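You operate a simulated robot arm through the tools that you are given. There is no shell and no other tool. Be economical: measure what you need, move in short steps, check, and stop when the job is done.

You are at the controls of a simulated two-armed robot. One attempt, no reset.

Task
Put three of the grey inserts from the shelf under the red groove on the low shelf of the pump bay. Then open the drawer of the stock counter, take the blue rim cup and put it in the inside of the drawer of the stock counter and shut the drawer again. Then take the cap off the white soap can and lay it down on the top of the stock counter. Then stack the 5 pleated filter from the top of the stock counter on top of the 10 pleated filter. Then take the silver head block and leave it on top of the blue band belt box. The order counts. Set down upright: grey insert, blue rim cup.

It is judged by the outcome, as a careful person would: the job done as asked, and still so three seconds after it is handed in. It fails if anything else is knocked over, pushed out of place, dropped, spilled or broken. Lids that push on must go on centred and level and be pressed home; caps that screw on are set level and turned clockwise until they are tight.

Robot
Two 7-joint arms with four-finger grippers on one trunk, on a base that drives. Base frame: it is fixed to the floor where the robot stands at the start and does not move with it; the origin is under the middle of the robot, x ahead of it, y to its left, z up; the surface under the hand at the start is at about z = 0.86. Readings come in m, rad, newtons and seconds.
The left shoulder is at the start at [0.04, 0.181, 1.201], the right one opposite. With the tool pointing down near the work surface each hand reaches from about 0.32 to 0.84 m from the robot's upright axis, wherever it stands, measured 20 degrees to its own side. Places, roughly: blue band belt box [0.5, -2.5, 0.25]; blue rim cup [0.25, 1.5, 1]; drawer of the stock counter [0.4, 1.8, 0.7]; grey insert [0.5, 0.75, 0.5]; inside of the drawer of the stock counter [0.4, 1.8, 0.7]; low shelf of the pump bay [0.5, -3, 0.2]; pleated filter [0.5, 2, 1]; silver head block [-1.5, 0.5, 1]; white soap can [0.25, 1.75, 1]. Payload 3.67 kg a hand.
The TCP of each hand is the grasp point between the finger pads, 0.028 m short of the fingertips. In the tool frame z runs along the fingers and y along their closing line. Largest opening 0.112 m; the body of the gripper starts 0.073 m behind the TCP.
Orientation is that of the tool frame in the base frame, as a unit quaternion [x, y, z, w]. With the fingers straight down and closing along the base's y, the tool's x points along the base's -x, its y along +y and its z along -z.

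Tools
- The arms move only by the tool nudge_tool. It takes "left_motion", "right_motion" or both (then of equal length, played together; a hand with none holds still); each is text: rows parted by semicolons, each of 7 numbers parted by spaces: the opening in per cent of the stroke, from 0 (shut) to 100 (fully open), then the shift along the base's x, y, z in m, then the turn, a rotation vector about the base's x, y, z in rad. In form: grip dx dy dz ax ay az; .... A call has 1 to 8 rows; each row is the pose to reach, as a shift and turn from the pose commanded when the call began. A row lasts 0.2 s, in which the tool goes at most 0.05 m and 0.15 rad; a call with a longer step from one row to the next is refused whole, and so is a gripper value outside its range. Where a pose cannot be reached the arm comes as near as it can. A force on the tool above 40 N (or 10 N above the force at the start of the call, whichever is more), or a blocked arm, ends the call early, and 0.2 s more pass. Each finger halts on what it meets, pressing with about 40 N; the grip force reading is that of the motor and also rises with nothing between the fingers. The clock runs only during rows and for 0.2 s after the last one: add rows that repeat a pose to give the fingers time. The reply holds the time, the measured pose of the TCP, the force on the tool along the base axes, the opening and the grip force, in the units named above and with some noise, with the torque about the TCP (base axes, N m) and any sound that the robot's microphone picked up.
- Cameras (640 x 400 px; columns grow to the right, rows downward): "scene" is now at [0.0748, 0.0314, 1.3919]; the picture's right is [0.49, -0.87, 0.00], its down [-0.77, -0.44, -0.46] and it looks along [0.40, 0.23, -0.89] (base axes); focal length 254 px, centre (320, 200). "left" rides on the left gripper at [0.06, 0.018, -0.104] in its tool frame; the picture's right is [-0.29, 0.96, 0.00], its down [-0.80, -0.24, -0.55] and it looks along [-0.53, -0.16, 0.83] (tool axes); focal length 234 px, centre (320, 200). "right" rides on the right gripper at [0.06, -0.018, -0.104] in its tool frame; the picture's right is [0.29, 0.96, 0.00], its down [-0.80, 0.24, -0.55] and it looks along [-0.53, 0.16, 0.83] (tool axes); focal length 234 px, centre (320, 200). There is no depth. A picture from a camera that has moved, and an enlarged one, comes with that camera's place and axes in the base frame and with its lens.
- camera(camera): a new picture of that camera. It takes no simulated time.
- slide_trunk(by): slides the trunk up (or, below 0, down) by that many m; the arms and the scene camera ride with it, the base frame stays. It gives what a move gives, with no picture.
- base_move(legs): drives the robot by 1 to 6 legs, each [ahead, left, turn to the left] in m, m and rad, along the robot's own axes; the way and the turn of a leg run together, so that a leg with both is an arc; at most 1.5 m and 3.142 rad a leg. The arms and the cameras ride along, it lands a little off, and it stops where it bumps. It gives what a move gives.
- head_to(pan, tilt): turns the head with the scene camera to pan (to the left, within 1.501 rad either way) and tilt (down, from -0.506 to 1.204), counted from straight ahead of the robot. It gives what a move gives.
- close_up(camera, box): a new picture of the part [left, top, right, bottom] of that camera's present view, enlarged. It takes no simulated time.
- hand_in(): hands the job in; it is judged then, once.

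Go step by step. Nothing tells you exact positions but the pictures and the camera data: compare them with the known pose of the tool, close in by small moves and look again before you grip or let go. The budget is 217 turns and 228 pictures, counting those below and the enlarged ones. Unless the task says otherwise, let go and move clear before handing in, and close with one line.

The tools are called after ">>>" as a command line: name --argument value ..., lists and objects as JSON in quotes. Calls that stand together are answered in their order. nudge_tool: Moves the arms, as the interface text tells. Its arguments: {"type":"object","properties":{"left_motion":{"type":"string"},"right_motion":{"type":"string"}},"required":[]} The other tools are called the same way: slide_trunk (by) slides the trunk up or down; base_move (legs) drives the base; head_to (pan, tilt) turns the head that bears the scene camera; camera (camera) takes a picture; close_up (camera, box) takes an enlarged picture of a part of a camera's view; hand_in () hands the job in.

At the start:

```text
t: 0.0
left_eef_pos: [0.2676, 0.336, 0.8039]
left_tool_rot: [0.0, 1.0, 0.001, -0.001]
left_wrist_force: [0.3, -1.0, -0.7]
left_wrist_torque: [0.01, 0.04, 0.05]
left_gripper_width: 0.112
left_finger_force: 0.1
right_eef_pos: [0.5037, 0.0611, 0.9167]
right_tool_rot: [0.0, 1.0, 0.0, 0.001]
right_wrist_force: [0.7, 1.0, 1.1]
right_wrist_torque: [0.0, -0.01, -0.01]
right_gripper_width: 0.112
right_finger_force: 0.2
trunk travel left (down, up): [-0.322, 0.192]
robot x, y, heading: [-0.0026, 0.0026, 0.005]
head pan, tilt: [0.517, 1.089]
```

scene: 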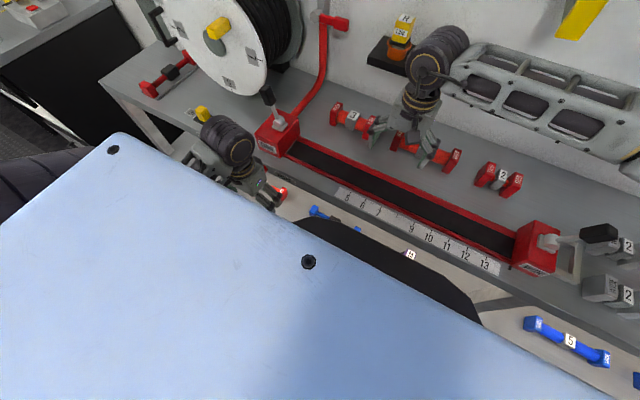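
right: 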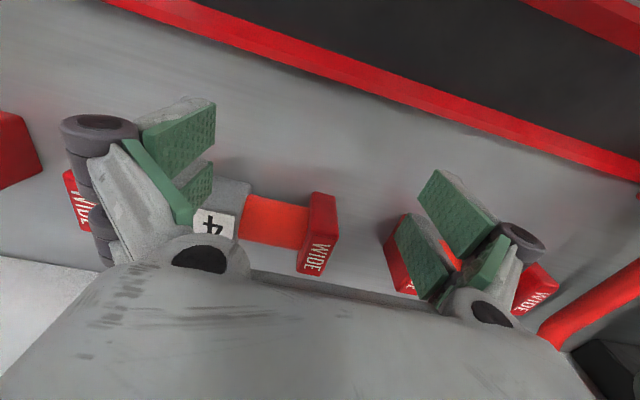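
left: 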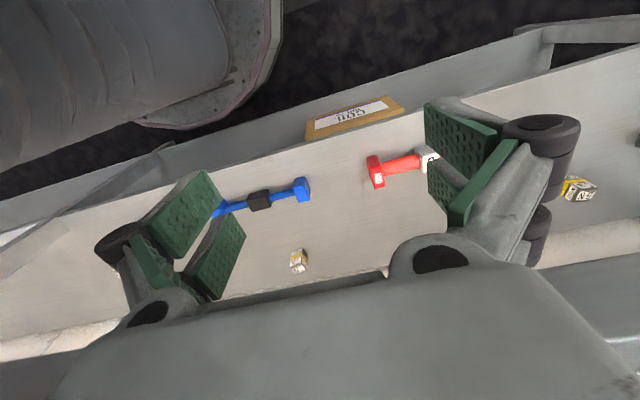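

I see a workbench with a red-grooved rail and many small parts, and a shelf below it. I'll look around with the head first.

>>> head_to --pan 0.9 --tilt 0.5

>>> camera --camera "scene"

>>> head_to --pan 0.0 --tilt 0.6

>>> camera --camera "scene"

>>> head_to --pan -1.2 --tilt 0.5

>>> camera --camera "scene"

```text
t: 1.0
left_eef_pos: [0.2666, 0.336, 0.8039]
left_tool_rot: [0.0, 1.0, 0.0, 0.0]
left_wrist_force: [0.5, -0.8, 0.4]
left_wrist_torque: [0.0, -0.01, -0.03]
left_gripper_width: 0.1119
left_finger_force: 0.2
right_eef_pos: [0.5028, 0.0599, 0.9178]
right_tool_rot: [0.001, 1.0, 0.0, 0.0]
right_wrist_force: [0.5, 0.1, 0.2]
right_wrist_torque: [0.0, -0.01, 0.03]
right_gripper_width: 0.1121
right_finger_force: 0.0
trunk travel left (down, up): [-0.322, 0.192]
robot x, y, heading: [0.0036, 0.0032, 0.001]
head pan, tilt: [0.901, 0.499]
```

```text
224 pictures are left
camera scene: at [0.0758, 0.0711, 1.4389], right [0.78, -0.62, 0.0], down [-0.3, -0.38, -0.88], along [0.55, 0.69, -0.48], focal length 254 px, centre (320, 200)
```

scene: 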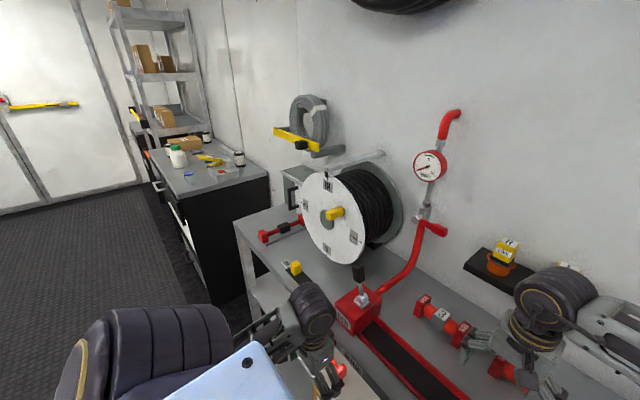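

```text
t: 2.2
left_eef_pos: [0.266, 0.3356, 0.8035]
left_tool_rot: [0.0, 1.0, 0.0, -0.001]
left_wrist_force: [0.7, 0.3, 0.6]
left_wrist_torque: [0.01, 0.02, -0.03]
left_gripper_width: 0.1121
left_finger_force: 0.1
right_eef_pos: [0.5026, 0.0596, 0.9173]
right_tool_rot: [0.0, 1.0, 0.0, 0.0]
right_wrist_force: [-0.5, 1.1, 0.6]
right_wrist_torque: [0.03, 0.02, -0.01]
right_gripper_width: 0.1122
right_finger_force: 0.0
trunk travel left (down, up): [-0.322, 0.192]
robot x, y, heading: [-0.0023, -0.0039, 0.003]
head pan, tilt: [0.0, 0.6]
```

```text
223 pictures are left
camera scene: at [0.1076, -0.0001, 1.4299], right [0.0, -1.0, 0.0], down [-0.57, 0.0, -0.82], along [0.82, 0.0, -0.57], focal length 254 px, centre (320, 200)
```

scene: 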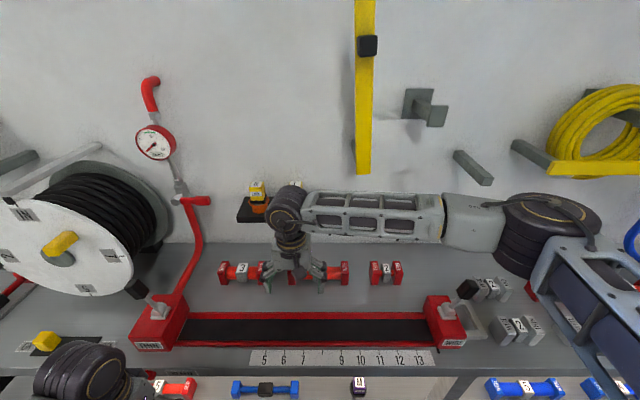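

```text
t: 3.6
left_eef_pos: [0.2671, 0.3371, 0.8025]
left_tool_rot: [0.0, 1.0, 0.0, 0.0]
left_wrist_force: [-0.8, -0.2, 1.2]
left_wrist_torque: [0.05, 0.0, -0.01]
left_gripper_width: 0.1122
left_finger_force: 0.1
right_eef_pos: [0.5032, 0.0615, 0.918]
right_tool_rot: [0.0, 1.0, 0.0, 0.0]
right_wrist_force: [-0.7, 0.2, 0.1]
right_wrist_torque: [-0.03, 0.01, 0.03]
right_gripper_width: 0.1119
right_finger_force: 0.0
trunk travel left (down, up): [-0.322, 0.192]
robot x, y, heading: [-0.0037, -0.0025, 0.005]
head pan, tilt: [-1.201, 0.499]
```

```text
222 pictures are left
camera scene: at [0.0522, -0.085, 1.4389], right [-0.93, -0.36, 0.0], down [-0.17, 0.45, -0.88], along [0.32, -0.82, -0.48], focal length 254 px, centre (320, 200)
```

scene: 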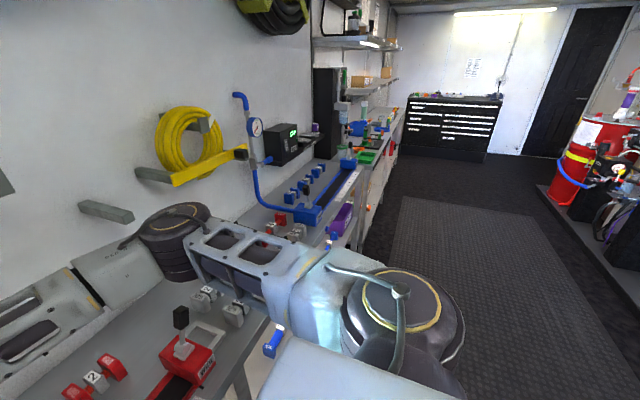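

The red groove is the long clamp rail on the bench in front of me, and the stock counter is to the far left. I'll back up so I can see the shelf under the bench.

>>> base_move --legs '[[-0.6, 0, 0]]'

>>> head_to --pan 0.5 --tilt 0.6

>>> camera --camera "scene"

>>> head_to --pan -0.9 --tilt 0.4

>>> camera --camera "scene"

```text
t: 7.1
left_eef_pos: [-0.3362, 0.3358, 0.8025]
left_tool_rot: [0.001, 1.0, 0.0, -0.001]
left_wrist_force: [0.2, -0.3, 0.0]
left_wrist_torque: [0.01, -0.03, 0.01]
left_gripper_width: 0.1121
left_finger_force: 0.0
right_eef_pos: [-0.1006, 0.0604, 0.9171]
right_tool_rot: [0.002, 1.0, 0.0, -0.001]
right_wrist_force: [0.1, 0.2, 0.1]
right_wrist_torque: [0.01, -0.01, -0.02]
right_gripper_width: 0.1119
right_finger_force: 0.0
trunk travel left (down, up): [-0.322, 0.192]
robot x, y, heading: [-0.6068, -0.0019, -0.007]
head pan, tilt: [-1.201, 0.499]
```

```text
t: 8.8
left_eef_pos: [-0.3355, 0.3364, 0.8041]
left_tool_rot: [0.002, 1.0, -0.001, -0.001]
left_wrist_force: [0.5, -0.2, 0.1]
left_wrist_torque: [0.05, 0.0, 0.0]
left_gripper_width: 0.112
left_finger_force: 0.1
right_eef_pos: [-0.1004, 0.0601, 0.9173]
right_tool_rot: [0.002, 1.0, 0.0, 0.0]
right_wrist_force: [0.0, 0.4, -0.5]
right_wrist_torque: [0.01, -0.01, 0.0]
right_gripper_width: 0.1121
right_finger_force: 0.0
trunk travel left (down, up): [-0.322, 0.192]
robot x, y, heading: [-0.6041, 0.0022, -0.002]
head pan, tilt: [0.499, 0.6]
```

```text
221 pictures are left
camera scene: at [-0.507, 0.0426, 1.4299], right [0.48, -0.88, 0.0], down [-0.5, -0.27, -0.82], along [0.73, 0.39, -0.57], focal length 254 px, centre (320, 200)
```

scene: 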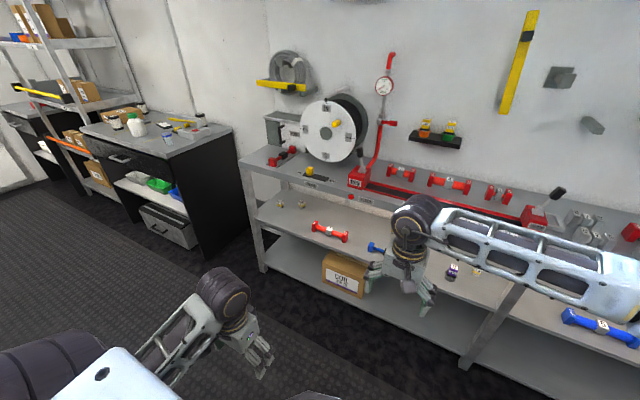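

```text
t: 10.3
left_eef_pos: [-0.3359, 0.3371, 0.8024]
left_tool_rot: [0.001, 1.0, 0.0, -0.001]
left_wrist_force: [-0.5, -0.2, -0.5]
left_wrist_torque: [0.0, 0.02, 0.01]
left_gripper_width: 0.1123
left_finger_force: 0.0
right_eef_pos: [-0.1004, 0.0616, 0.9186]
right_tool_rot: [0.002, 1.0, -0.001, 0.0]
right_wrist_force: [1.1, -0.1, -0.5]
right_wrist_torque: [-0.01, 0.01, -0.01]
right_gripper_width: 0.112
right_finger_force: 0.0
trunk travel left (down, up): [-0.322, 0.192]
robot x, y, heading: [-0.6054, -0.0006, -0.003]
head pan, tilt: [-0.901, 0.4]
```

```text
220 pictures are left
camera scene: at [-0.5273, -0.0721, 1.4481], right [-0.78, -0.62, 0.0], down [-0.24, 0.31, -0.92], along [0.57, -0.72, -0.39], focal length 254 px, centre (320, 200)
```

scene: 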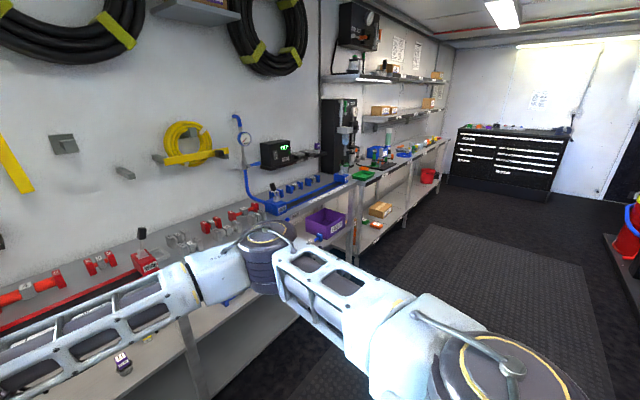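

The shelf below the bench (z≈0.5) holds small parts. I'll drive left and look closer.

>>> base_move --legs '[[0, 0.6, 0]]'

>>> head_to --pan -0.1 --tilt 0.7

>>> camera --camera "scene"

>>> close_up --camera "scene" --box '[180, 120, 380, 245]'

```text
t: 13.8
left_eef_pos: [-0.3327, 0.9346, 0.8028]
left_tool_rot: [0.003, 1.0, -0.001, -0.001]
left_wrist_force: [0.4, 0.0, 0.9]
left_wrist_torque: [0.01, 0.0, -0.01]
left_gripper_width: 0.1119
left_finger_force: 0.1
right_eef_pos: [-0.0964, 0.6584, 0.9177]
right_tool_rot: [0.003, 1.0, 0.0, 0.0]
right_wrist_force: [1.0, -0.3, -0.1]
right_wrist_torque: [0.02, -0.02, 0.01]
right_gripper_width: 0.112
right_finger_force: 0.1
trunk travel left (down, up): [-0.322, 0.192]
robot x, y, heading: [-0.6031, 0.5995, -0.007]
head pan, tilt: [-0.901, 0.4]
```

```text
t: 14.9
left_eef_pos: [-0.3322, 0.9347, 0.8032]
left_tool_rot: [0.003, 1.0, 0.0, 0.0]
left_wrist_force: [0.0, 0.4, 0.6]
left_wrist_torque: [0.01, 0.02, 0.0]
left_gripper_width: 0.1119
left_finger_force: 0.0
right_eef_pos: [-0.0979, 0.6575, 0.9181]
right_tool_rot: [0.003, 1.0, -0.001, 0.0]
right_wrist_force: [-1.0, -0.1, -0.7]
right_wrist_torque: [-0.01, -0.01, 0.02]
right_gripper_width: 0.112
right_finger_force: 0.1
trunk travel left (down, up): [-0.322, 0.192]
robot x, y, heading: [-0.6019, 0.6003, -0.01]
head pan, tilt: [-0.099, 0.7]
```

```text
219 pictures are left
camera scene: at [-0.4976, 0.5902, 1.4213], right [-0.11, -0.99, 0.0], down [-0.64, 0.07, -0.77], along [0.76, -0.08, -0.64], focal length 254 px, centre (320, 200)
```

scene: 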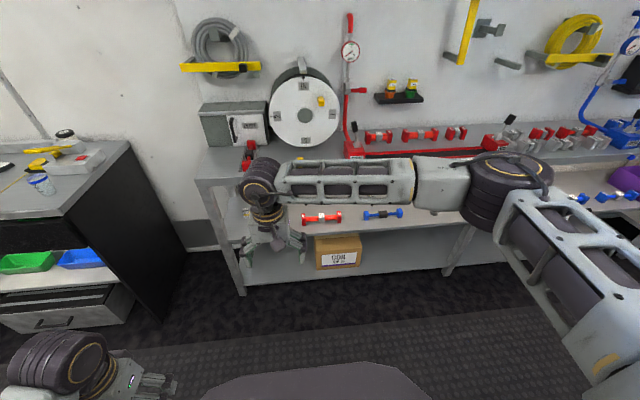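

```text
3.20 times, centred on (280, 182) of scene
camera zoom: at [-0.4976, 0.5902, 1.4213], right [-0.11, -0.99, 0.0], down [-0.64, 0.07, -0.77], along [0.76, -0.08, -0.64], focal length 813 px, centre (448, 256)
```

zoom: 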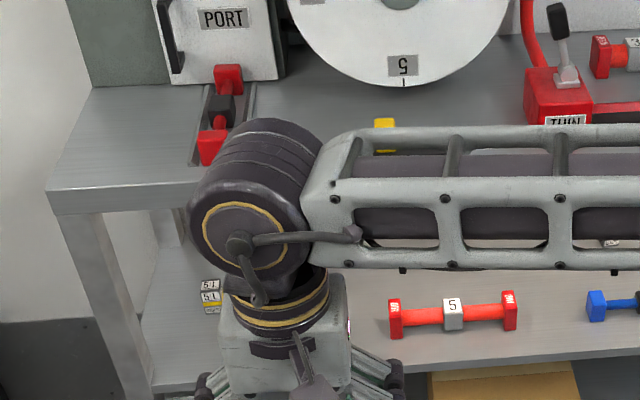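

The right arm blocks the view. I'll pull it back and to its own side.

>>> nudge_tool --right_motion "50 -0.02 -0.04 0 0 0 0;50 -0.04 -0.08 0 0 0 0;50 -0.06 -0.12 0 0 0 0;50 -0.08 -0.16 0 0 0 0;50 -0.1 -0.2 0 0 0 0;50 -0.12 -0.24 0 0 0 0;50 -0.14 -0.28 0 0 0 0;50 -0.16 -0.32 0 0 0 0"

>>> slide_trunk --by -0.3

>>> head_to --pan 0 --tilt 0.55

>>> camera --camera "scene"

>>> close_up --camera "scene" --box '[220, 150, 420, 275]'

```text
t: 16.8
left_eef_pos: [-0.3336, 0.9341, 0.8038]
left_tool_rot: [0.002, 1.0, 0.0, 0.0]
left_wrist_force: [0.2, 0.3, 0.3]
left_wrist_torque: [0.01, -0.04, 0.01]
left_gripper_width: 0.112
left_finger_force: 0.1
right_eef_pos: [-0.2559, 0.3375, 0.9199]
right_tool_rot: [0.003, 1.0, 0.0, 0.001]
right_wrist_force: [0.2, 0.8, 0.5]
right_wrist_torque: [0.01, -0.01, -0.02]
right_gripper_width: 0.0561
right_finger_force: 0.0
trunk travel left (down, up): [-0.322, 0.192]
robot x, y, heading: [-0.6006, 0.6001, -0.002]
head pan, tilt: [-0.099, 0.7]
```

```text
t: 19.8
left_eef_pos: [-0.3331, 0.9339, 0.5044]
left_tool_rot: [0.003, 1.0, -0.001, -0.001]
left_wrist_force: [0.2, -0.6, -0.5]
left_wrist_torque: [-0.01, 0.0, 0.0]
left_gripper_width: 0.112
left_finger_force: 0.1
right_eef_pos: [-0.2552, 0.3386, 0.6193]
right_tool_rot: [0.004, 1.0, 0.0, 0.0]
right_wrist_force: [-0.7, 0.4, -0.2]
right_wrist_torque: [0.0, 0.01, 0.0]
right_gripper_width: 0.0558
right_finger_force: 0.1
trunk travel left (down, up): [-0.022, 0.492]
robot x, y, heading: [-0.6006, 0.6008, -0.006]
head pan, tilt: [-0.099, 0.7]
```

```text
t: 20.4
left_eef_pos: [-0.3321, 0.9336, 0.5045]
left_tool_rot: [0.004, 1.0, 0.001, -0.002]
left_wrist_force: [0.2, 0.4, -0.2]
left_wrist_torque: [-0.02, 0.0, 0.01]
left_gripper_width: 0.1121
left_finger_force: 0.1
right_eef_pos: [-0.256, 0.3387, 0.6194]
right_tool_rot: [0.003, 1.0, 0.001, 0.0]
right_wrist_force: [-0.3, -0.4, 0.8]
right_wrist_torque: [-0.01, -0.02, 0.02]
right_gripper_width: 0.0562
right_finger_force: 0.0
trunk travel left (down, up): [-0.022, 0.492]
robot x, y, heading: [-0.6018, 0.6008, -0.008]
head pan, tilt: [0.0, 0.55]
```

```text
217 pictures are left
camera scene: at [-0.4925, 0.5985, 1.1346], right [-0.01, -1.0, 0.0], down [-0.52, 0.0, -0.85], along [0.85, -0.01, -0.52], focal length 254 px, centre (320, 200)
```

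scene: 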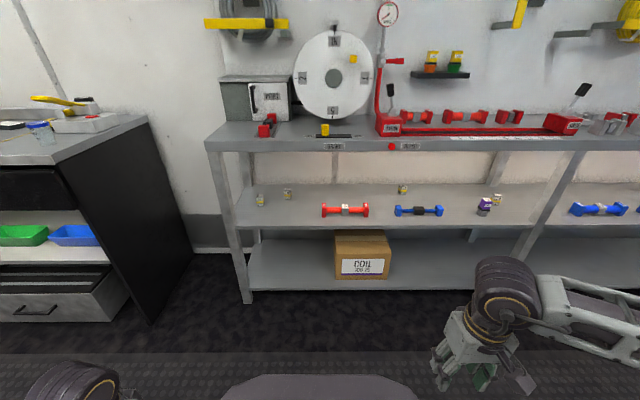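

```text
3.20 times, centred on (320, 212) of scene
camera zoom: at [-0.4925, 0.5985, 1.1346], right [-0.01, -1.0, 0.0], down [-0.52, 0.0, -0.85], along [0.85, -0.01, -0.52], focal length 813 px, centre (320, 160)
```

zoom: 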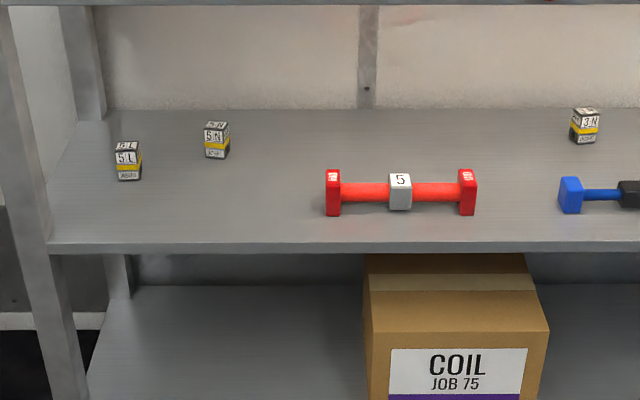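

>>> close_up --camera "scene" --box '[245, 178, 309, 218]'

>>> close_up --camera "scene" --box '[390, 170, 518, 250]'

>>> close_up --camera "scene" --box '[300, 90, 640, 250]'

>>> close_up --camera "scene" --box '[0, 90, 200, 250]'

```text
10.00 times, centred on (277, 198) of scene
camera zoom: at [-0.4925, 0.5985, 1.1346], right [-0.01, -1.0, 0.0], down [-0.52, 0.0, -0.85], along [0.85, -0.01, -0.52], focal length 2540 px, centre (750, 220)
```

zoom: 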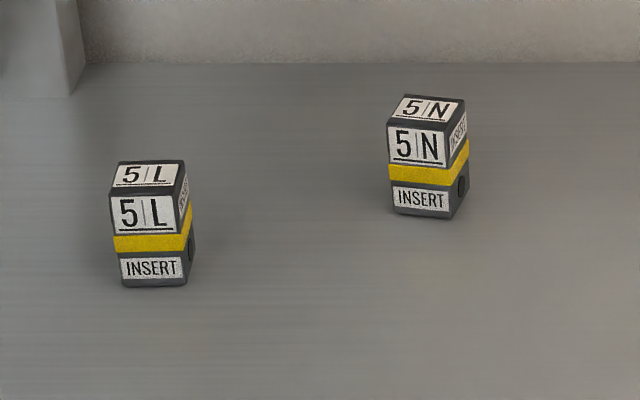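

```text
5.00 times, centred on (454, 210) of scene
camera zoom: at [-0.4925, 0.5985, 1.1346], right [-0.01, -1.0, 0.0], down [-0.52, 0.0, -0.85], along [0.85, -0.01, -0.52], focal length 1270 px, centre (-350, 150)
```

zoom: 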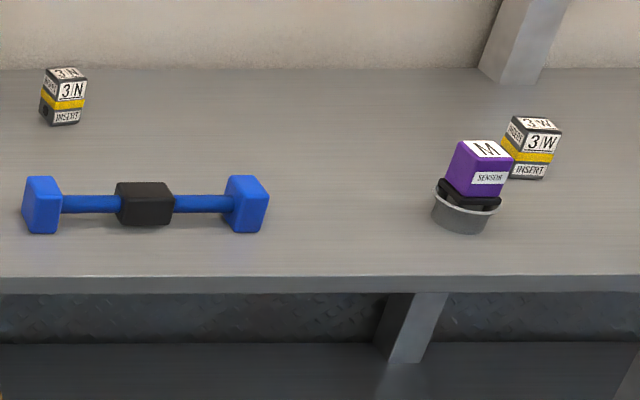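

```text
1.88 times, centred on (470, 170) of scene
camera zoom: at [-0.4925, 0.5985, 1.1346], right [-0.01, -1.0, 0.0], down [-0.52, 0.0, -0.85], along [0.85, -0.01, -0.52], focal length 478 px, centre (38, 256)
```

zoom: 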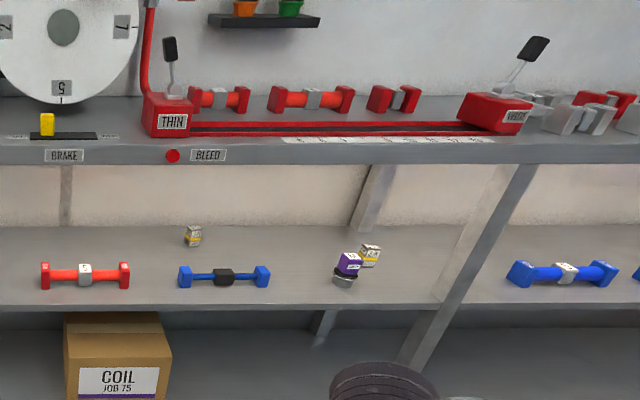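

```text
2.50 times, centred on (100, 170) of scene
camera zoom: at [-0.4925, 0.5985, 1.1346], right [-0.01, -1.0, 0.0], down [-0.52, 0.0, -0.85], along [0.85, -0.01, -0.52], focal length 635 px, centre (870, 275)
```

zoom: 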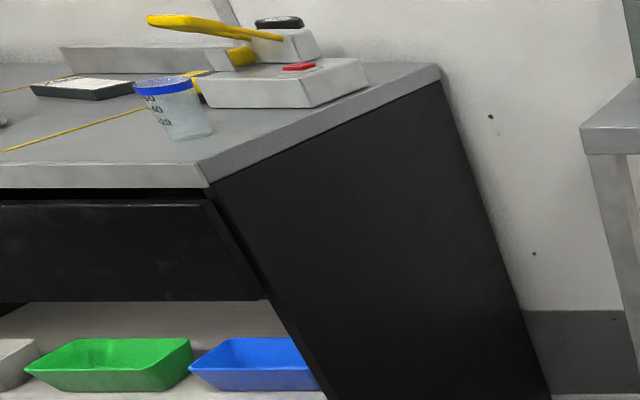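

The grey inserts are the small yellow-banded blocks: 5L at about (0.52,0.87), 5N at (0.58,0.75), 3N at (0.62,0.17), on a shelf with z≈0.49. I'll tilt the left hand 45° forward for reaching under the bench.

>>> nudge_tool --left_motion "100 0.02 -0.01 0.015 0 -0.13 0;100 0.05 -0.02 0.03 0 -0.26 0;100 0.08 -0.03 0.045 0 -0.39 0;100 0.11 -0.04 0.06 0 -0.52 0;100 0.14 -0.05 0.075 0 -0.65 0;100 0.17 -0.06 0.09 0 -0.78 0;100 0.2 -0.068 0.1 0 -0.78 0"

>>> camera --camera "scene"

>>> camera --camera "left"

```text
t: 22.1
left_eef_pos: [-0.1318, 0.8658, 0.6036]
left_tool_rot: [0.003, 0.925, 0.0, 0.379]
left_wrist_force: [0.0, 0.1, -0.5]
left_wrist_torque: [0.0, -0.01, 0.01]
left_gripper_width: 0.1121
left_finger_force: 0.0
left hand out of reach, approached as far as the arm can: row 1, 2, 3, 4, 5, 6
right_eef_pos: [-0.2557, 0.3388, 0.6191]
right_tool_rot: [0.004, 1.0, 0.0, 0.0]
right_wrist_force: [-0.8, -0.2, 0.5]
right_wrist_torque: [-0.01, -0.03, 0.03]
right_gripper_width: 0.0559
right_finger_force: 0.1
trunk travel left (down, up): [-0.022, 0.492]
robot x, y, heading: [-0.6008, 0.6034, -0.005]
head pan, tilt: [0.0, 0.55]
```

```text
211 pictures are left
camera scene: at [-0.4922, 0.5984, 1.1346], right [-0.01, -1.0, 0.0], down [-0.52, 0.0, -0.85], along [0.85, -0.01, -0.52], focal length 254 px, centre (320, 200)
```

scene: 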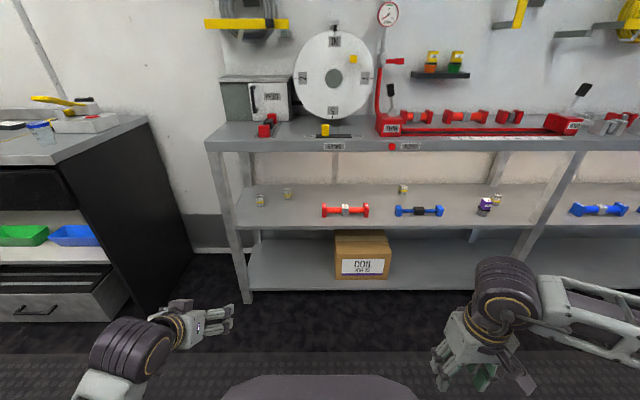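

```text
210 pictures are left
camera left: at [-0.248, 0.8842, 0.634], right [0.21, 0.96, 0.21], down [0.18, -0.24, 0.95], along [0.96, -0.16, -0.22], focal length 234 px, centre (320, 200)
```

left: 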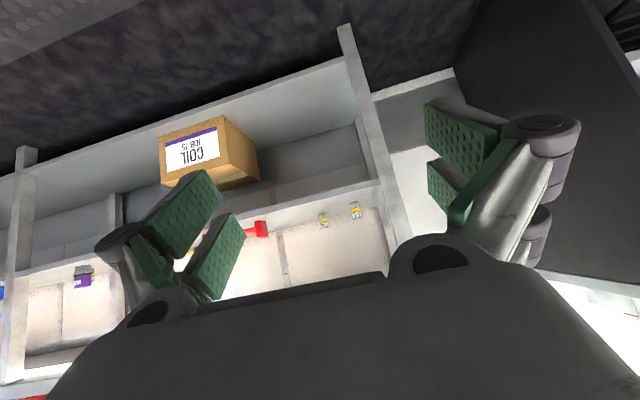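

>>> base_move --legs '[[0.45, 0, 0]]'

>>> camera --camera "left"

>>> camera --camera "scene"

```text
t: 24.8
left_eef_pos: [0.3124, 0.8638, 0.6025]
left_tool_rot: [0.003, 0.926, 0.001, 0.378]
left_wrist_force: [0.0, 0.0, -0.5]
left_wrist_torque: [0.0, 0.04, 0.01]
left_gripper_width: 0.1119
left_finger_force: 0.2
right_eef_pos: [0.1914, 0.3362, 0.6197]
right_tool_rot: [0.004, 1.0, 0.0, 0.0]
right_wrist_force: [-0.6, 0.7, -0.1]
right_wrist_torque: [0.02, 0.02, 0.03]
right_gripper_width: 0.056
right_finger_force: 0.0
trunk travel left (down, up): [-0.022, 0.492]
robot x, y, heading: [-0.1579, 0.5945, -0.009]
head pan, tilt: [0.0, 0.55]
```

```text
209 pictures are left
camera left: at [0.1971, 0.8819, 0.6338], right [0.21, 0.96, 0.21], down [0.18, -0.24, 0.95], along [0.96, -0.16, -0.22], focal length 234 px, centre (320, 200)
```

left: 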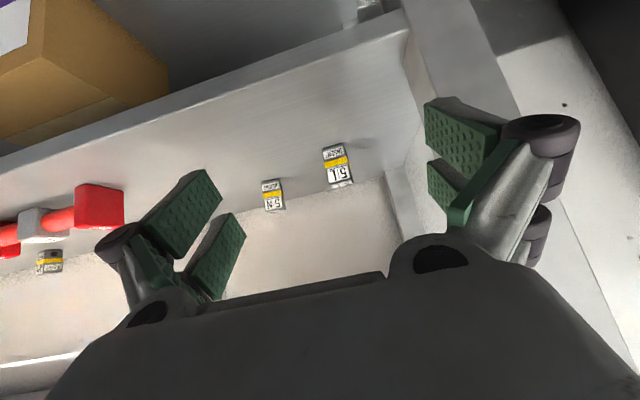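

```text
208 pictures are left
camera scene: at [-0.0465, 0.5959, 1.1346], right [-0.01, -1.0, 0.0], down [-0.52, 0.0, -0.85], along [0.85, 0.0, -0.52], focal length 254 px, centre (320, 200)
```

scene: 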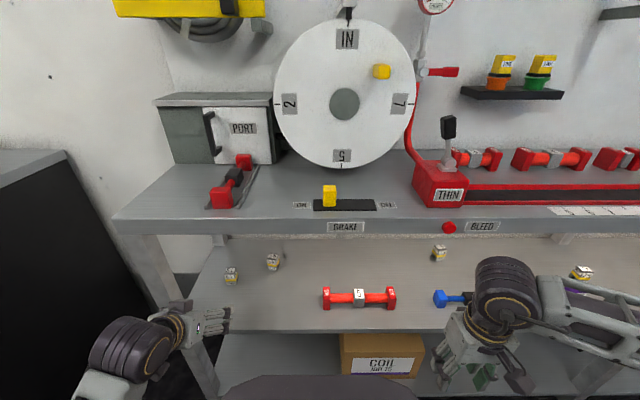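

Inserts 5L and 5N are visible. I'll move in on 5L with a partly closed hand (the left leg is near) and check before gripping.

>>> nudge_tool --left_motion "65 0.04 0.001 -0.01 0 0 0;65 0.08 0.001 -0.02 0 0 0;65 0.115 0.001 -0.035 0 0 0;65 0.145 0.001 -0.05 0 0 0;65 0.165 0.001 -0.06 0 0 0;65 0.165 0.001 -0.06 0 0 0"

>>> camera --camera "left"

>>> close_up --camera "scene" --box '[160, 220, 320, 320]'

```text
t: 26.2
left_eef_pos: [0.4784, 0.868, 0.5426]
left_tool_rot: [0.003, 0.925, 0.001, 0.379]
left_wrist_force: [0.3, -0.3, -0.1]
left_wrist_torque: [-0.01, -0.02, -0.03]
left_gripper_width: 0.0727
left_finger_force: 0.0
right_eef_pos: [0.1895, 0.335, 0.6206]
right_tool_rot: [0.004, 1.0, 0.0, -0.001]
right_wrist_force: [0.0, 0.3, 0.1]
right_wrist_torque: [-0.01, -0.01, 0.0]
right_gripper_width: 0.0562
right_finger_force: 0.0
trunk travel left (down, up): [-0.022, 0.492]
robot x, y, heading: [-0.1538, 0.5977, -0.005]
head pan, tilt: [0.0, 0.55]
```

```text
207 pictures are left
camera left: at [0.3635, 0.8843, 0.5737], right [0.21, 0.96, 0.21], down [0.18, -0.24, 0.95], along [0.96, -0.16, -0.22], focal length 234 px, centre (320, 200)
```

left: 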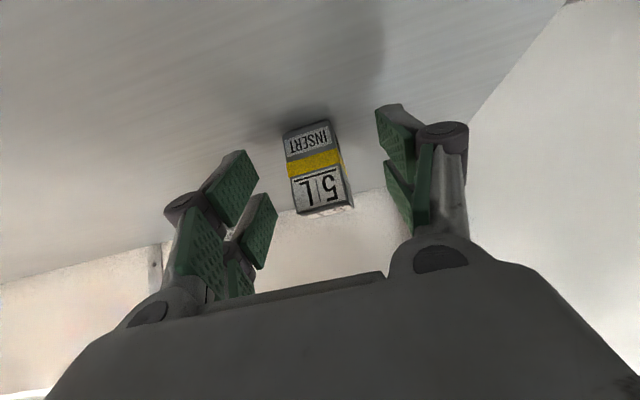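

```text
4.00 times, centred on (240, 270) of scene
camera zoom: at [-0.047, 0.5959, 1.1347], right [-0.01, -1.0, 0.0], down [-0.52, 0.0, -0.85], along [0.85, 0.0, -0.52], focal length 1016 px, centre (640, -80)
```

zoom: 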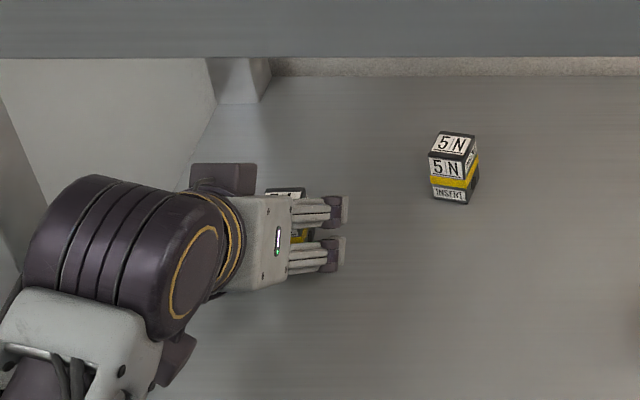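

The insert is square to the hand, its centre at about (0.522, 0.862). I'll move onto it and close.

>>> nudge_tool --left_motion "65 0.02 -0.005 -0.01 0 0 0;65 0.044 -0.005 -0.018 0 0 0;65 0.044 -0.005 -0.018 0 0 0;20 0.044 -0.005 -0.018 0 0 0;5 0.044 -0.005 -0.018 0 0 0;5 0.044 -0.005 -0.018 0 0 0"

>>> camera --camera "left"

```text
t: 27.1
left_eef_pos: [0.5233, 0.8655, 0.5374]
left_tool_rot: [0.001, 0.921, 0.005, 0.391]
left_wrist_force: [-4.0, 4.4, 22.7]
left_wrist_torque: [0.43, 0.33, -0.06]
left_gripper_width: 0.0335
left_finger_force: 13.9
right_eef_pos: [0.1891, 0.3363, 0.6201]
right_tool_rot: [0.002, 1.0, 0.0, 0.001]
right_wrist_force: [0.4, 0.8, 0.3]
right_wrist_torque: [-0.05, 0.03, -0.03]
right_gripper_width: 0.056
right_finger_force: 0.0
trunk travel left (down, up): [-0.022, 0.492]
robot x, y, heading: [-0.1566, 0.5942, -0.001]
head pan, tilt: [0.0, 0.55]
stopped in row 4 (left hand): the force on the tool passed its limit at 45 N (the readings are from after the stop); the commanded pose is now the measured one
```

```text
205 pictures are left
camera left: at [0.4064, 0.8818, 0.5643], right [0.2, 0.96, 0.22], down [0.15, -0.25, 0.96], along [0.97, -0.16, -0.2], focal length 234 px, centre (320, 200)
```

left: 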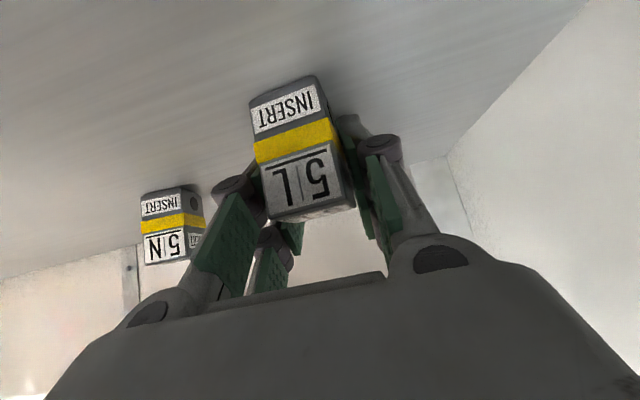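

The fingertips touched the shelf slightly but the insert is between the pads. I'll tighten and lift a little.

>>> nudge_tool --left_motion "0 0 0 0.005 0 0 0;0 0 0 0.005 0 0 0;0 0 0 0.02 0 0 0;0 -0.01 0 0.04 0 0 0;0 -0.02 0 0.05 0 0 0"

>>> camera --camera "left"

```text
t: 28.3
left_eef_pos: [0.5033, 0.8632, 0.578]
left_tool_rot: [0.003, 0.923, 0.001, 0.384]
left_wrist_force: [-0.4, -0.5, -0.7]
left_wrist_torque: [-0.02, -0.01, 0.01]
left_gripper_width: 0.028
left_finger_force: 40.1
right_eef_pos: [0.1891, 0.3358, 0.6201]
right_tool_rot: [0.002, 1.0, 0.0, 0.001]
right_wrist_force: [0.5, -0.2, 0.4]
right_wrist_torque: [-0.03, -0.02, -0.02]
right_gripper_width: 0.0562
right_finger_force: 0.2
trunk travel left (down, up): [-0.022, 0.492]
robot x, y, heading: [-0.1553, 0.5992, -0.007]
head pan, tilt: [0.0, 0.55]
```

```text
204 pictures are left
camera left: at [0.3862, 0.8802, 0.6079], right [0.21, 0.96, 0.21], down [0.17, -0.25, 0.95], along [0.96, -0.16, -0.21], focal length 234 px, centre (320, 200)
```

left: 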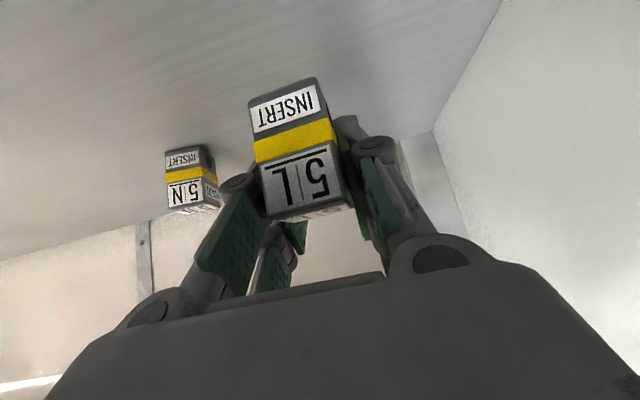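

5L is held. I'll retract the left hand and shift the base left to bring the right hand to 5N.

>>> nudge_tool --left_motion "0 -0.04 0 0.01 0 0 0;0 -0.085 0 0.02 0 0 0;0 -0.13 0 0.03 0 0 0;0 -0.175 0 0.04 0 0 0;0 -0.22 0 0.05 0 0 0;0 -0.265 0 0.06 0 0 0;0 -0.3 0 0.07 0 0 0"

>>> base_move --legs '[[-0.08, 0.17, 0]]'

>>> nudge_tool --right_motion "65 0.0 0.04 0 0 -0.13 0;65 0.0 0.08 0 0 -0.26 0;65 0.01 0.12 0 0 -0.39 0;65 0.03 0.16 0 0 -0.52 0;65 0.05 0.2 0 0 -0.65 0;65 0.08 0.23 0 0 -0.78 0;65 0.12 0.24 0 0 -0.78 0"

>>> camera --camera "right"

>>> camera --camera "scene"

```text
t: 29.9
left_eef_pos: [0.3064, 0.868, 0.6067]
left_tool_rot: [0.002, 0.923, 0.002, 0.385]
left_wrist_force: [0.2, -0.1, -1.8]
left_wrist_torque: [0.03, -0.04, 0.04]
left_gripper_width: 0.0282
left_finger_force: 40.0
left hand out of reach, approached as far as the arm can: row 5, 6, 7
right_eef_pos: [0.1899, 0.3363, 0.62]
right_tool_rot: [0.003, 1.0, -0.001, 0.0]
right_wrist_force: [-0.5, 0.9, -0.3]
right_wrist_torque: [-0.01, 0.0, 0.01]
right_gripper_width: 0.0559
right_finger_force: 0.0
trunk travel left (down, up): [-0.022, 0.492]
robot x, y, heading: [-0.1579, 0.5988, -0.005]
head pan, tilt: [0.0, 0.55]
```

```text
t: 31.4
left_eef_pos: [0.2261, 1.0392, 0.6071]
left_tool_rot: [0.003, 0.923, 0.001, 0.385]
left_wrist_force: [-0.1, 0.2, -1.5]
left_wrist_torque: [0.01, -0.01, -0.05]
left_gripper_width: 0.0283
left_finger_force: 40.2
right_eef_pos: [0.109, 0.5061, 0.6197]
right_tool_rot: [0.003, 1.0, -0.002, 0.0]
right_wrist_force: [0.3, 0.6, 0.4]
right_wrist_torque: [-0.02, -0.02, -0.01]
right_gripper_width: 0.056
right_finger_force: 0.0
trunk travel left (down, up): [-0.022, 0.492]
robot x, y, heading: [-0.2347, 0.767, -0.006]
head pan, tilt: [0.0, 0.55]
```

```text
t: 33.0
left_eef_pos: [0.2261, 1.0372, 0.6059]
left_tool_rot: [0.003, 0.923, 0.001, 0.386]
left_wrist_force: [0.4, -0.5, -1.4]
left_wrist_torque: [-0.02, -0.01, 0.01]
left_gripper_width: 0.0282
left_finger_force: 39.6
right_eef_pos: [0.2314, 0.7438, 0.6198]
right_tool_rot: [0.002, 0.925, 0.001, 0.38]
right_wrist_force: [0.4, -0.7, 0.0]
right_wrist_torque: [0.0, 0.0, 0.03]
right_gripper_width: 0.0729
right_finger_force: 0.0
right hand out of reach, approached as far as the arm can: row 1, 2, 3, 4
trunk travel left (down, up): [-0.022, 0.492]
robot x, y, heading: [-0.2388, 0.7638, -0.0]
head pan, tilt: [0.0, 0.55]
```

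```text
203 pictures are left
camera right: at [0.1157, 0.726, 0.6513], right [-0.2, 0.96, -0.2], down [0.18, 0.24, 0.96], along [0.96, 0.16, -0.22], focal length 234 px, centre (320, 200)
```

right: 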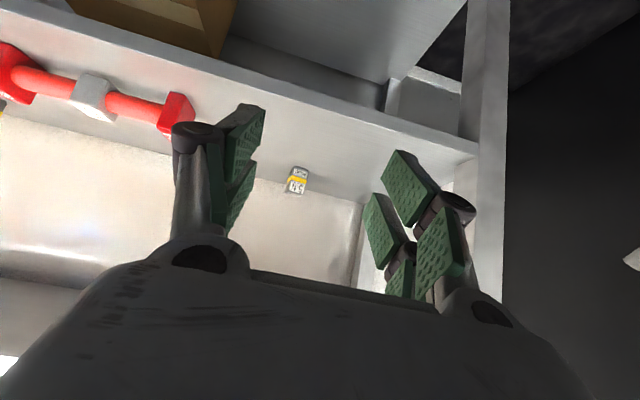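

```text
202 pictures are left
camera scene: at [-0.1269, 0.7656, 1.1346], right [-0.01, -1.0, 0.0], down [-0.52, 0.0, -0.85], along [0.85, 0.0, -0.52], focal length 254 px, centre (320, 200)
```

scene: 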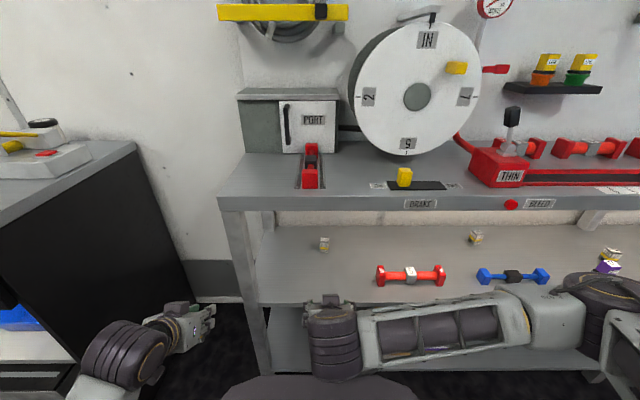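

The right elbow would stick out too far for 5N from here. Instead I'll take 3N with the right hand, in the mirror-image pose, so I move the hand to its own side and shift the base right.

>>> nudge_tool --right_motion "65 -0.0 -0.04 0.01 0 0 0;65 0 -0.085 0.01 0 0 0;65 0 -0.13 0.01 0 0 0;65 0 -0.175 0.01 0 0 0;65 0 -0.22 0.01 0 0 0;65 0 -0.25 0.01 0 0 0"

>>> base_move --legs '[[0, -0.325, 0]]'

>>> base_move --legs '[[0.09, 0, 0]]'

>>> camera --camera "right"

>>> camera --camera "scene"

```text
t: 34.4
left_eef_pos: [0.226, 1.0382, 0.6078]
left_tool_rot: [0.003, 0.923, 0.002, 0.385]
left_wrist_force: [0.1, -0.1, -1.1]
left_wrist_torque: [0.03, -0.03, -0.02]
left_gripper_width: 0.028
left_finger_force: 40.0
right_eef_pos: [0.2328, 0.4952, 0.6292]
right_tool_rot: [0.002, 0.925, 0.002, 0.381]
right_wrist_force: [0.9, 0.2, 0.2]
right_wrist_torque: [-0.02, 0.01, 0.0]
right_gripper_width: 0.0729
right_finger_force: 0.0
right hand out of reach, approached as far as the arm can: row 6
trunk travel left (down, up): [-0.022, 0.492]
robot x, y, heading: [-0.2344, 0.7676, -0.005]
head pan, tilt: [0.0, 0.55]
```

```text
t: 36.6
left_eef_pos: [0.2264, 0.7109, 0.6071]
left_tool_rot: [0.009, 0.923, 0.0, 0.384]
left_wrist_force: [0.1, -0.3, -0.9]
left_wrist_torque: [-0.01, -0.02, 0.06]
left_gripper_width: 0.0281
left_finger_force: 39.9
right_eef_pos: [0.2263, 0.1686, 0.6276]
right_tool_rot: [0.01, 0.925, -0.001, 0.381]
right_wrist_force: [-0.8, -0.4, 1.1]
right_wrist_torque: [0.02, -0.02, -0.01]
right_gripper_width: 0.0725
right_finger_force: 0.1
trunk travel left (down, up): [-0.022, 0.492]
robot x, y, heading: [-0.2389, 0.4493, -0.019]
head pan, tilt: [0.0, 0.55]
```

```text
t: 37.7
left_eef_pos: [0.3133, 0.71, 0.6048]
left_tool_rot: [0.008, 0.923, 0.0, 0.384]
left_wrist_force: [0.7, 0.6, -1.2]
left_wrist_torque: [-0.04, -0.04, -0.01]
left_gripper_width: 0.0281
left_finger_force: 40.2
right_eef_pos: [0.3137, 0.1663, 0.6275]
right_tool_rot: [0.008, 0.925, -0.001, 0.379]
right_wrist_force: [0.0, -0.4, -0.5]
right_wrist_torque: [0.05, -0.04, 0.02]
right_gripper_width: 0.073
right_finger_force: 0.1
trunk travel left (down, up): [-0.022, 0.492]
robot x, y, heading: [-0.152, 0.4426, -0.016]
head pan, tilt: [0.0, 0.55]
```

```text
201 pictures are left
camera right: at [0.1998, 0.1503, 0.6596], right [-0.19, 0.96, -0.2], down [0.18, 0.23, 0.96], along [0.96, 0.14, -0.22], focal length 234 px, centre (320, 200)
```

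right: 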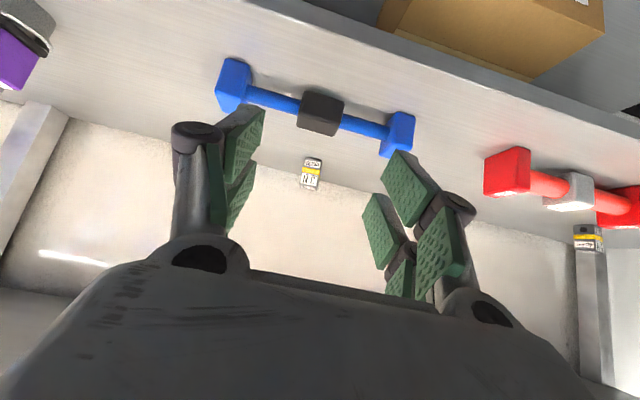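

```text
200 pictures are left
camera scene: at [-0.0414, 0.4416, 1.1345], right [-0.02, -1.0, 0.0], down [-0.52, 0.01, -0.85], along [0.85, -0.01, -0.52], focal length 254 px, centre (320, 200)
```

scene: 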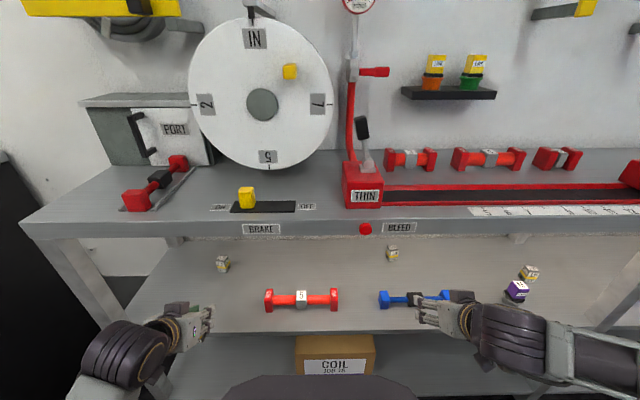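

>>> nudge_tool --right_motion "65 0.045 0.003 0 0 0 0;65 0.09 0.006 0 0 0 0;65 0.135 0.009 0 0 0 0;65 0.18 0.011 0 0 0 0;65 0.215 0.011 -0.015 0 0 0;65 0.245 0.011 -0.04 0 0 0"

>>> camera --camera "right"

>>> camera --camera "scene"

```text
t: 39.1
left_eef_pos: [0.3147, 0.7105, 0.6069]
left_tool_rot: [0.008, 0.923, 0.0, 0.385]
left_wrist_force: [0.7, 0.3, -0.9]
left_wrist_torque: [0.0, -0.02, -0.02]
left_gripper_width: 0.0283
left_finger_force: 40.0
right_eef_pos: [0.5593, 0.1761, 0.5882]
right_tool_rot: [0.008, 0.925, -0.001, 0.38]
right_wrist_force: [0.3, -0.5, 0.8]
right_wrist_torque: [0.04, 0.02, -0.01]
right_gripper_width: 0.0729
right_finger_force: 0.0
trunk travel left (down, up): [-0.022, 0.492]
robot x, y, heading: [-0.151, 0.4417, -0.015]
head pan, tilt: [0.0, 0.55]
```

```text
199 pictures are left
camera right: at [0.4443, 0.1599, 0.6199], right [-0.19, 0.96, -0.2], down [0.18, 0.23, 0.96], along [0.97, 0.15, -0.22], focal length 234 px, centre (320, 200)
```

right: 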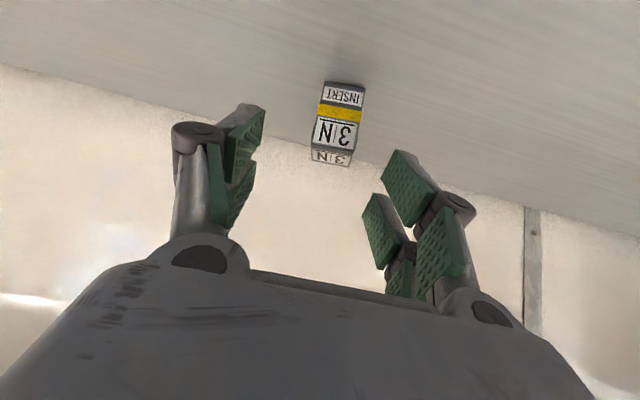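

```text
198 pictures are left
camera scene: at [-0.0418, 0.4418, 1.1346], right [-0.02, -1.0, 0.0], down [-0.52, 0.01, -0.85], along [0.85, -0.01, -0.52], focal length 254 px, centre (320, 200)
```

scene: 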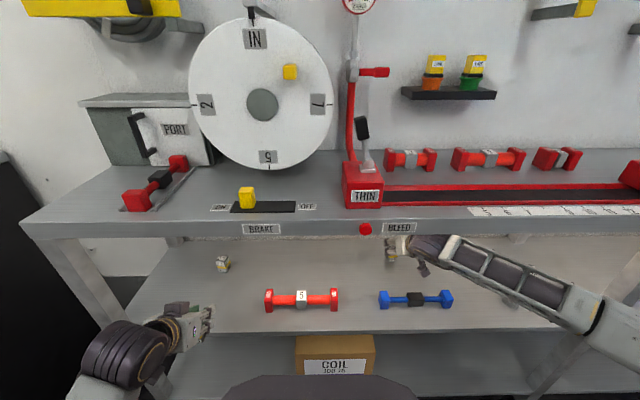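

>>> nudge_tool --right_motion "65 0.015 0.008 -0.02 0 0 0.1;65 0.033 0.012 -0.04 0 0 0.2;65 0.052 0.012 -0.053 0 0 0.2;65 0.052 0.012 -0.053 0 0 0.2"

>>> camera --camera "right"

```text
t: 40.1
left_eef_pos: [0.3145, 0.7099, 0.6063]
left_tool_rot: [0.009, 0.923, 0.0, 0.386]
left_wrist_force: [0.5, -0.2, -0.9]
left_wrist_torque: [0.01, -0.05, -0.01]
left_gripper_width: 0.0282
left_finger_force: 40.1
right_eef_pos: [0.6117, 0.1895, 0.5373]
right_tool_rot: [-0.085, 0.921, 0.037, 0.379]
right_wrist_force: [-0.2, 0.0, -0.3]
right_wrist_torque: [0.01, -0.02, -0.02]
right_gripper_width: 0.0727
right_finger_force: 0.1
trunk travel left (down, up): [-0.022, 0.492]
robot x, y, heading: [-0.1513, 0.4455, -0.018]
head pan, tilt: [0.0, 0.55]
```

```text
197 pictures are left
camera right: at [0.5027, 0.1504, 0.5686], right [-0.38, 0.9, -0.2], down [0.13, 0.26, 0.96], along [0.92, 0.33, -0.22], focal length 234 px, centre (320, 200)
```

right: 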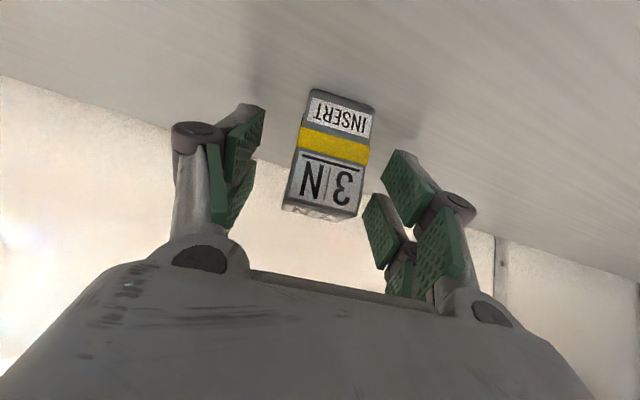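

>>> nudge_tool --right_motion "65 0.006 0.001 -0.003 0 0 0;40 0.006 0.001 -0.003 0 0 0;20 0.006 0.001 -0.003 0 0 0;10 0.006 0.001 -0.003 0 0 0;0 0.006 0.001 -0.003 0 0 0;0 0.006 0.001 -0.003 0 0 0"

>>> camera --camera "right"

```text
t: 41.5
left_eef_pos: [0.3138, 0.709, 0.607]
left_tool_rot: [0.008, 0.923, 0.0, 0.386]
left_wrist_force: [-0.1, 0.2, -0.9]
left_wrist_torque: [-0.02, -0.03, 0.0]
left_gripper_width: 0.0279
left_finger_force: 39.1
right_eef_pos: [0.6175, 0.1911, 0.537]
right_tool_rot: [-0.084, 0.92, 0.037, 0.38]
right_wrist_force: [3.4, -8.4, 17.3]
right_wrist_torque: [-0.56, -0.06, 0.03]
right_gripper_width: 0.0283
right_finger_force: 39.6
trunk travel left (down, up): [-0.022, 0.492]
robot x, y, heading: [-0.1494, 0.4445, -0.017]
head pan, tilt: [0.0, 0.55]
```

```text
196 pictures are left
camera right: at [0.5075, 0.1515, 0.5681], right [-0.38, 0.91, -0.2], down [0.13, 0.26, 0.96], along [0.92, 0.33, -0.21], focal length 234 px, centre (320, 200)
```

right: 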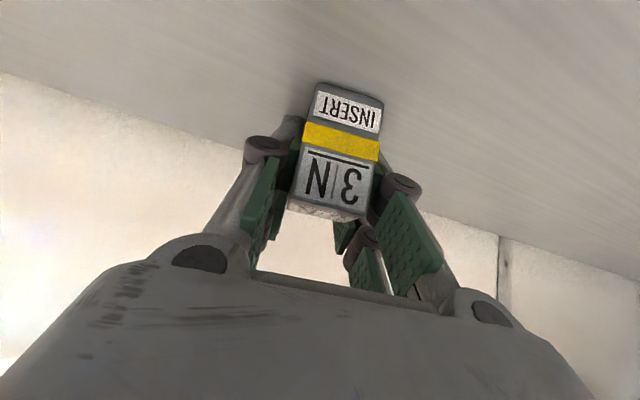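

3N is gripped. I'll lift and withdraw over the blue bar.

>>> nudge_tool --right_motion "0 0 0 0.02 0 0 0;0 0 0 0.045 0 0 0;0 -0.015 0 0.08 0 0 0;0 -0.05 -0.005 0.09 0 0 -0.1;0 -0.1 -0.01 0.09 0 0 -0.19;0 -0.15 -0.01 0.09 0 0 -0.19;0 -0.2 -0.01 0.09 0 0 -0.19;0 -0.25 -0.01 0.09 0 0 -0.19"

>>> camera --camera "right"

>>> camera --camera "scene"

```text
refused: row 5 steps farther than a row can; nothing moved
```

```text
195 pictures are left
camera right: at [0.5075, 0.1515, 0.5681], right [-0.38, 0.91, -0.2], down [0.13, 0.26, 0.96], along [0.92, 0.33, -0.21], focal length 234 px, centre (320, 200)
```

right: 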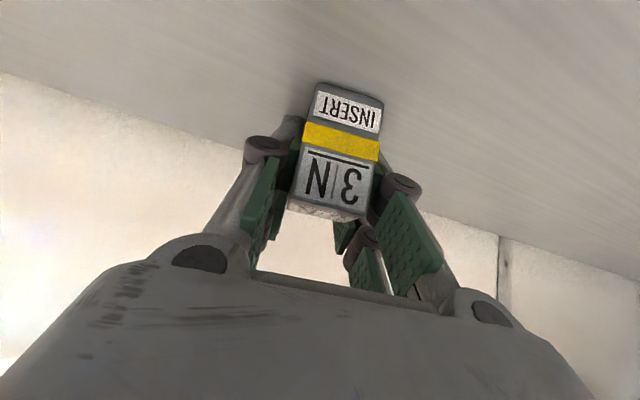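

```text
194 pictures are left
camera scene: at [-0.0441, 0.4419, 1.1349], right [-0.02, -1.0, 0.0], down [-0.52, 0.01, -0.85], along [0.85, -0.01, -0.52], focal length 254 px, centre (320, 200)
```

scene: 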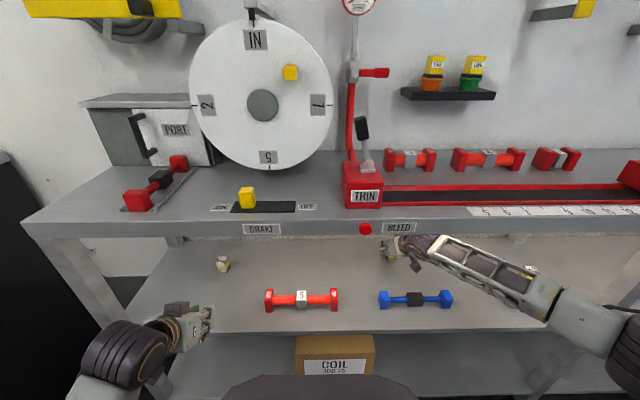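

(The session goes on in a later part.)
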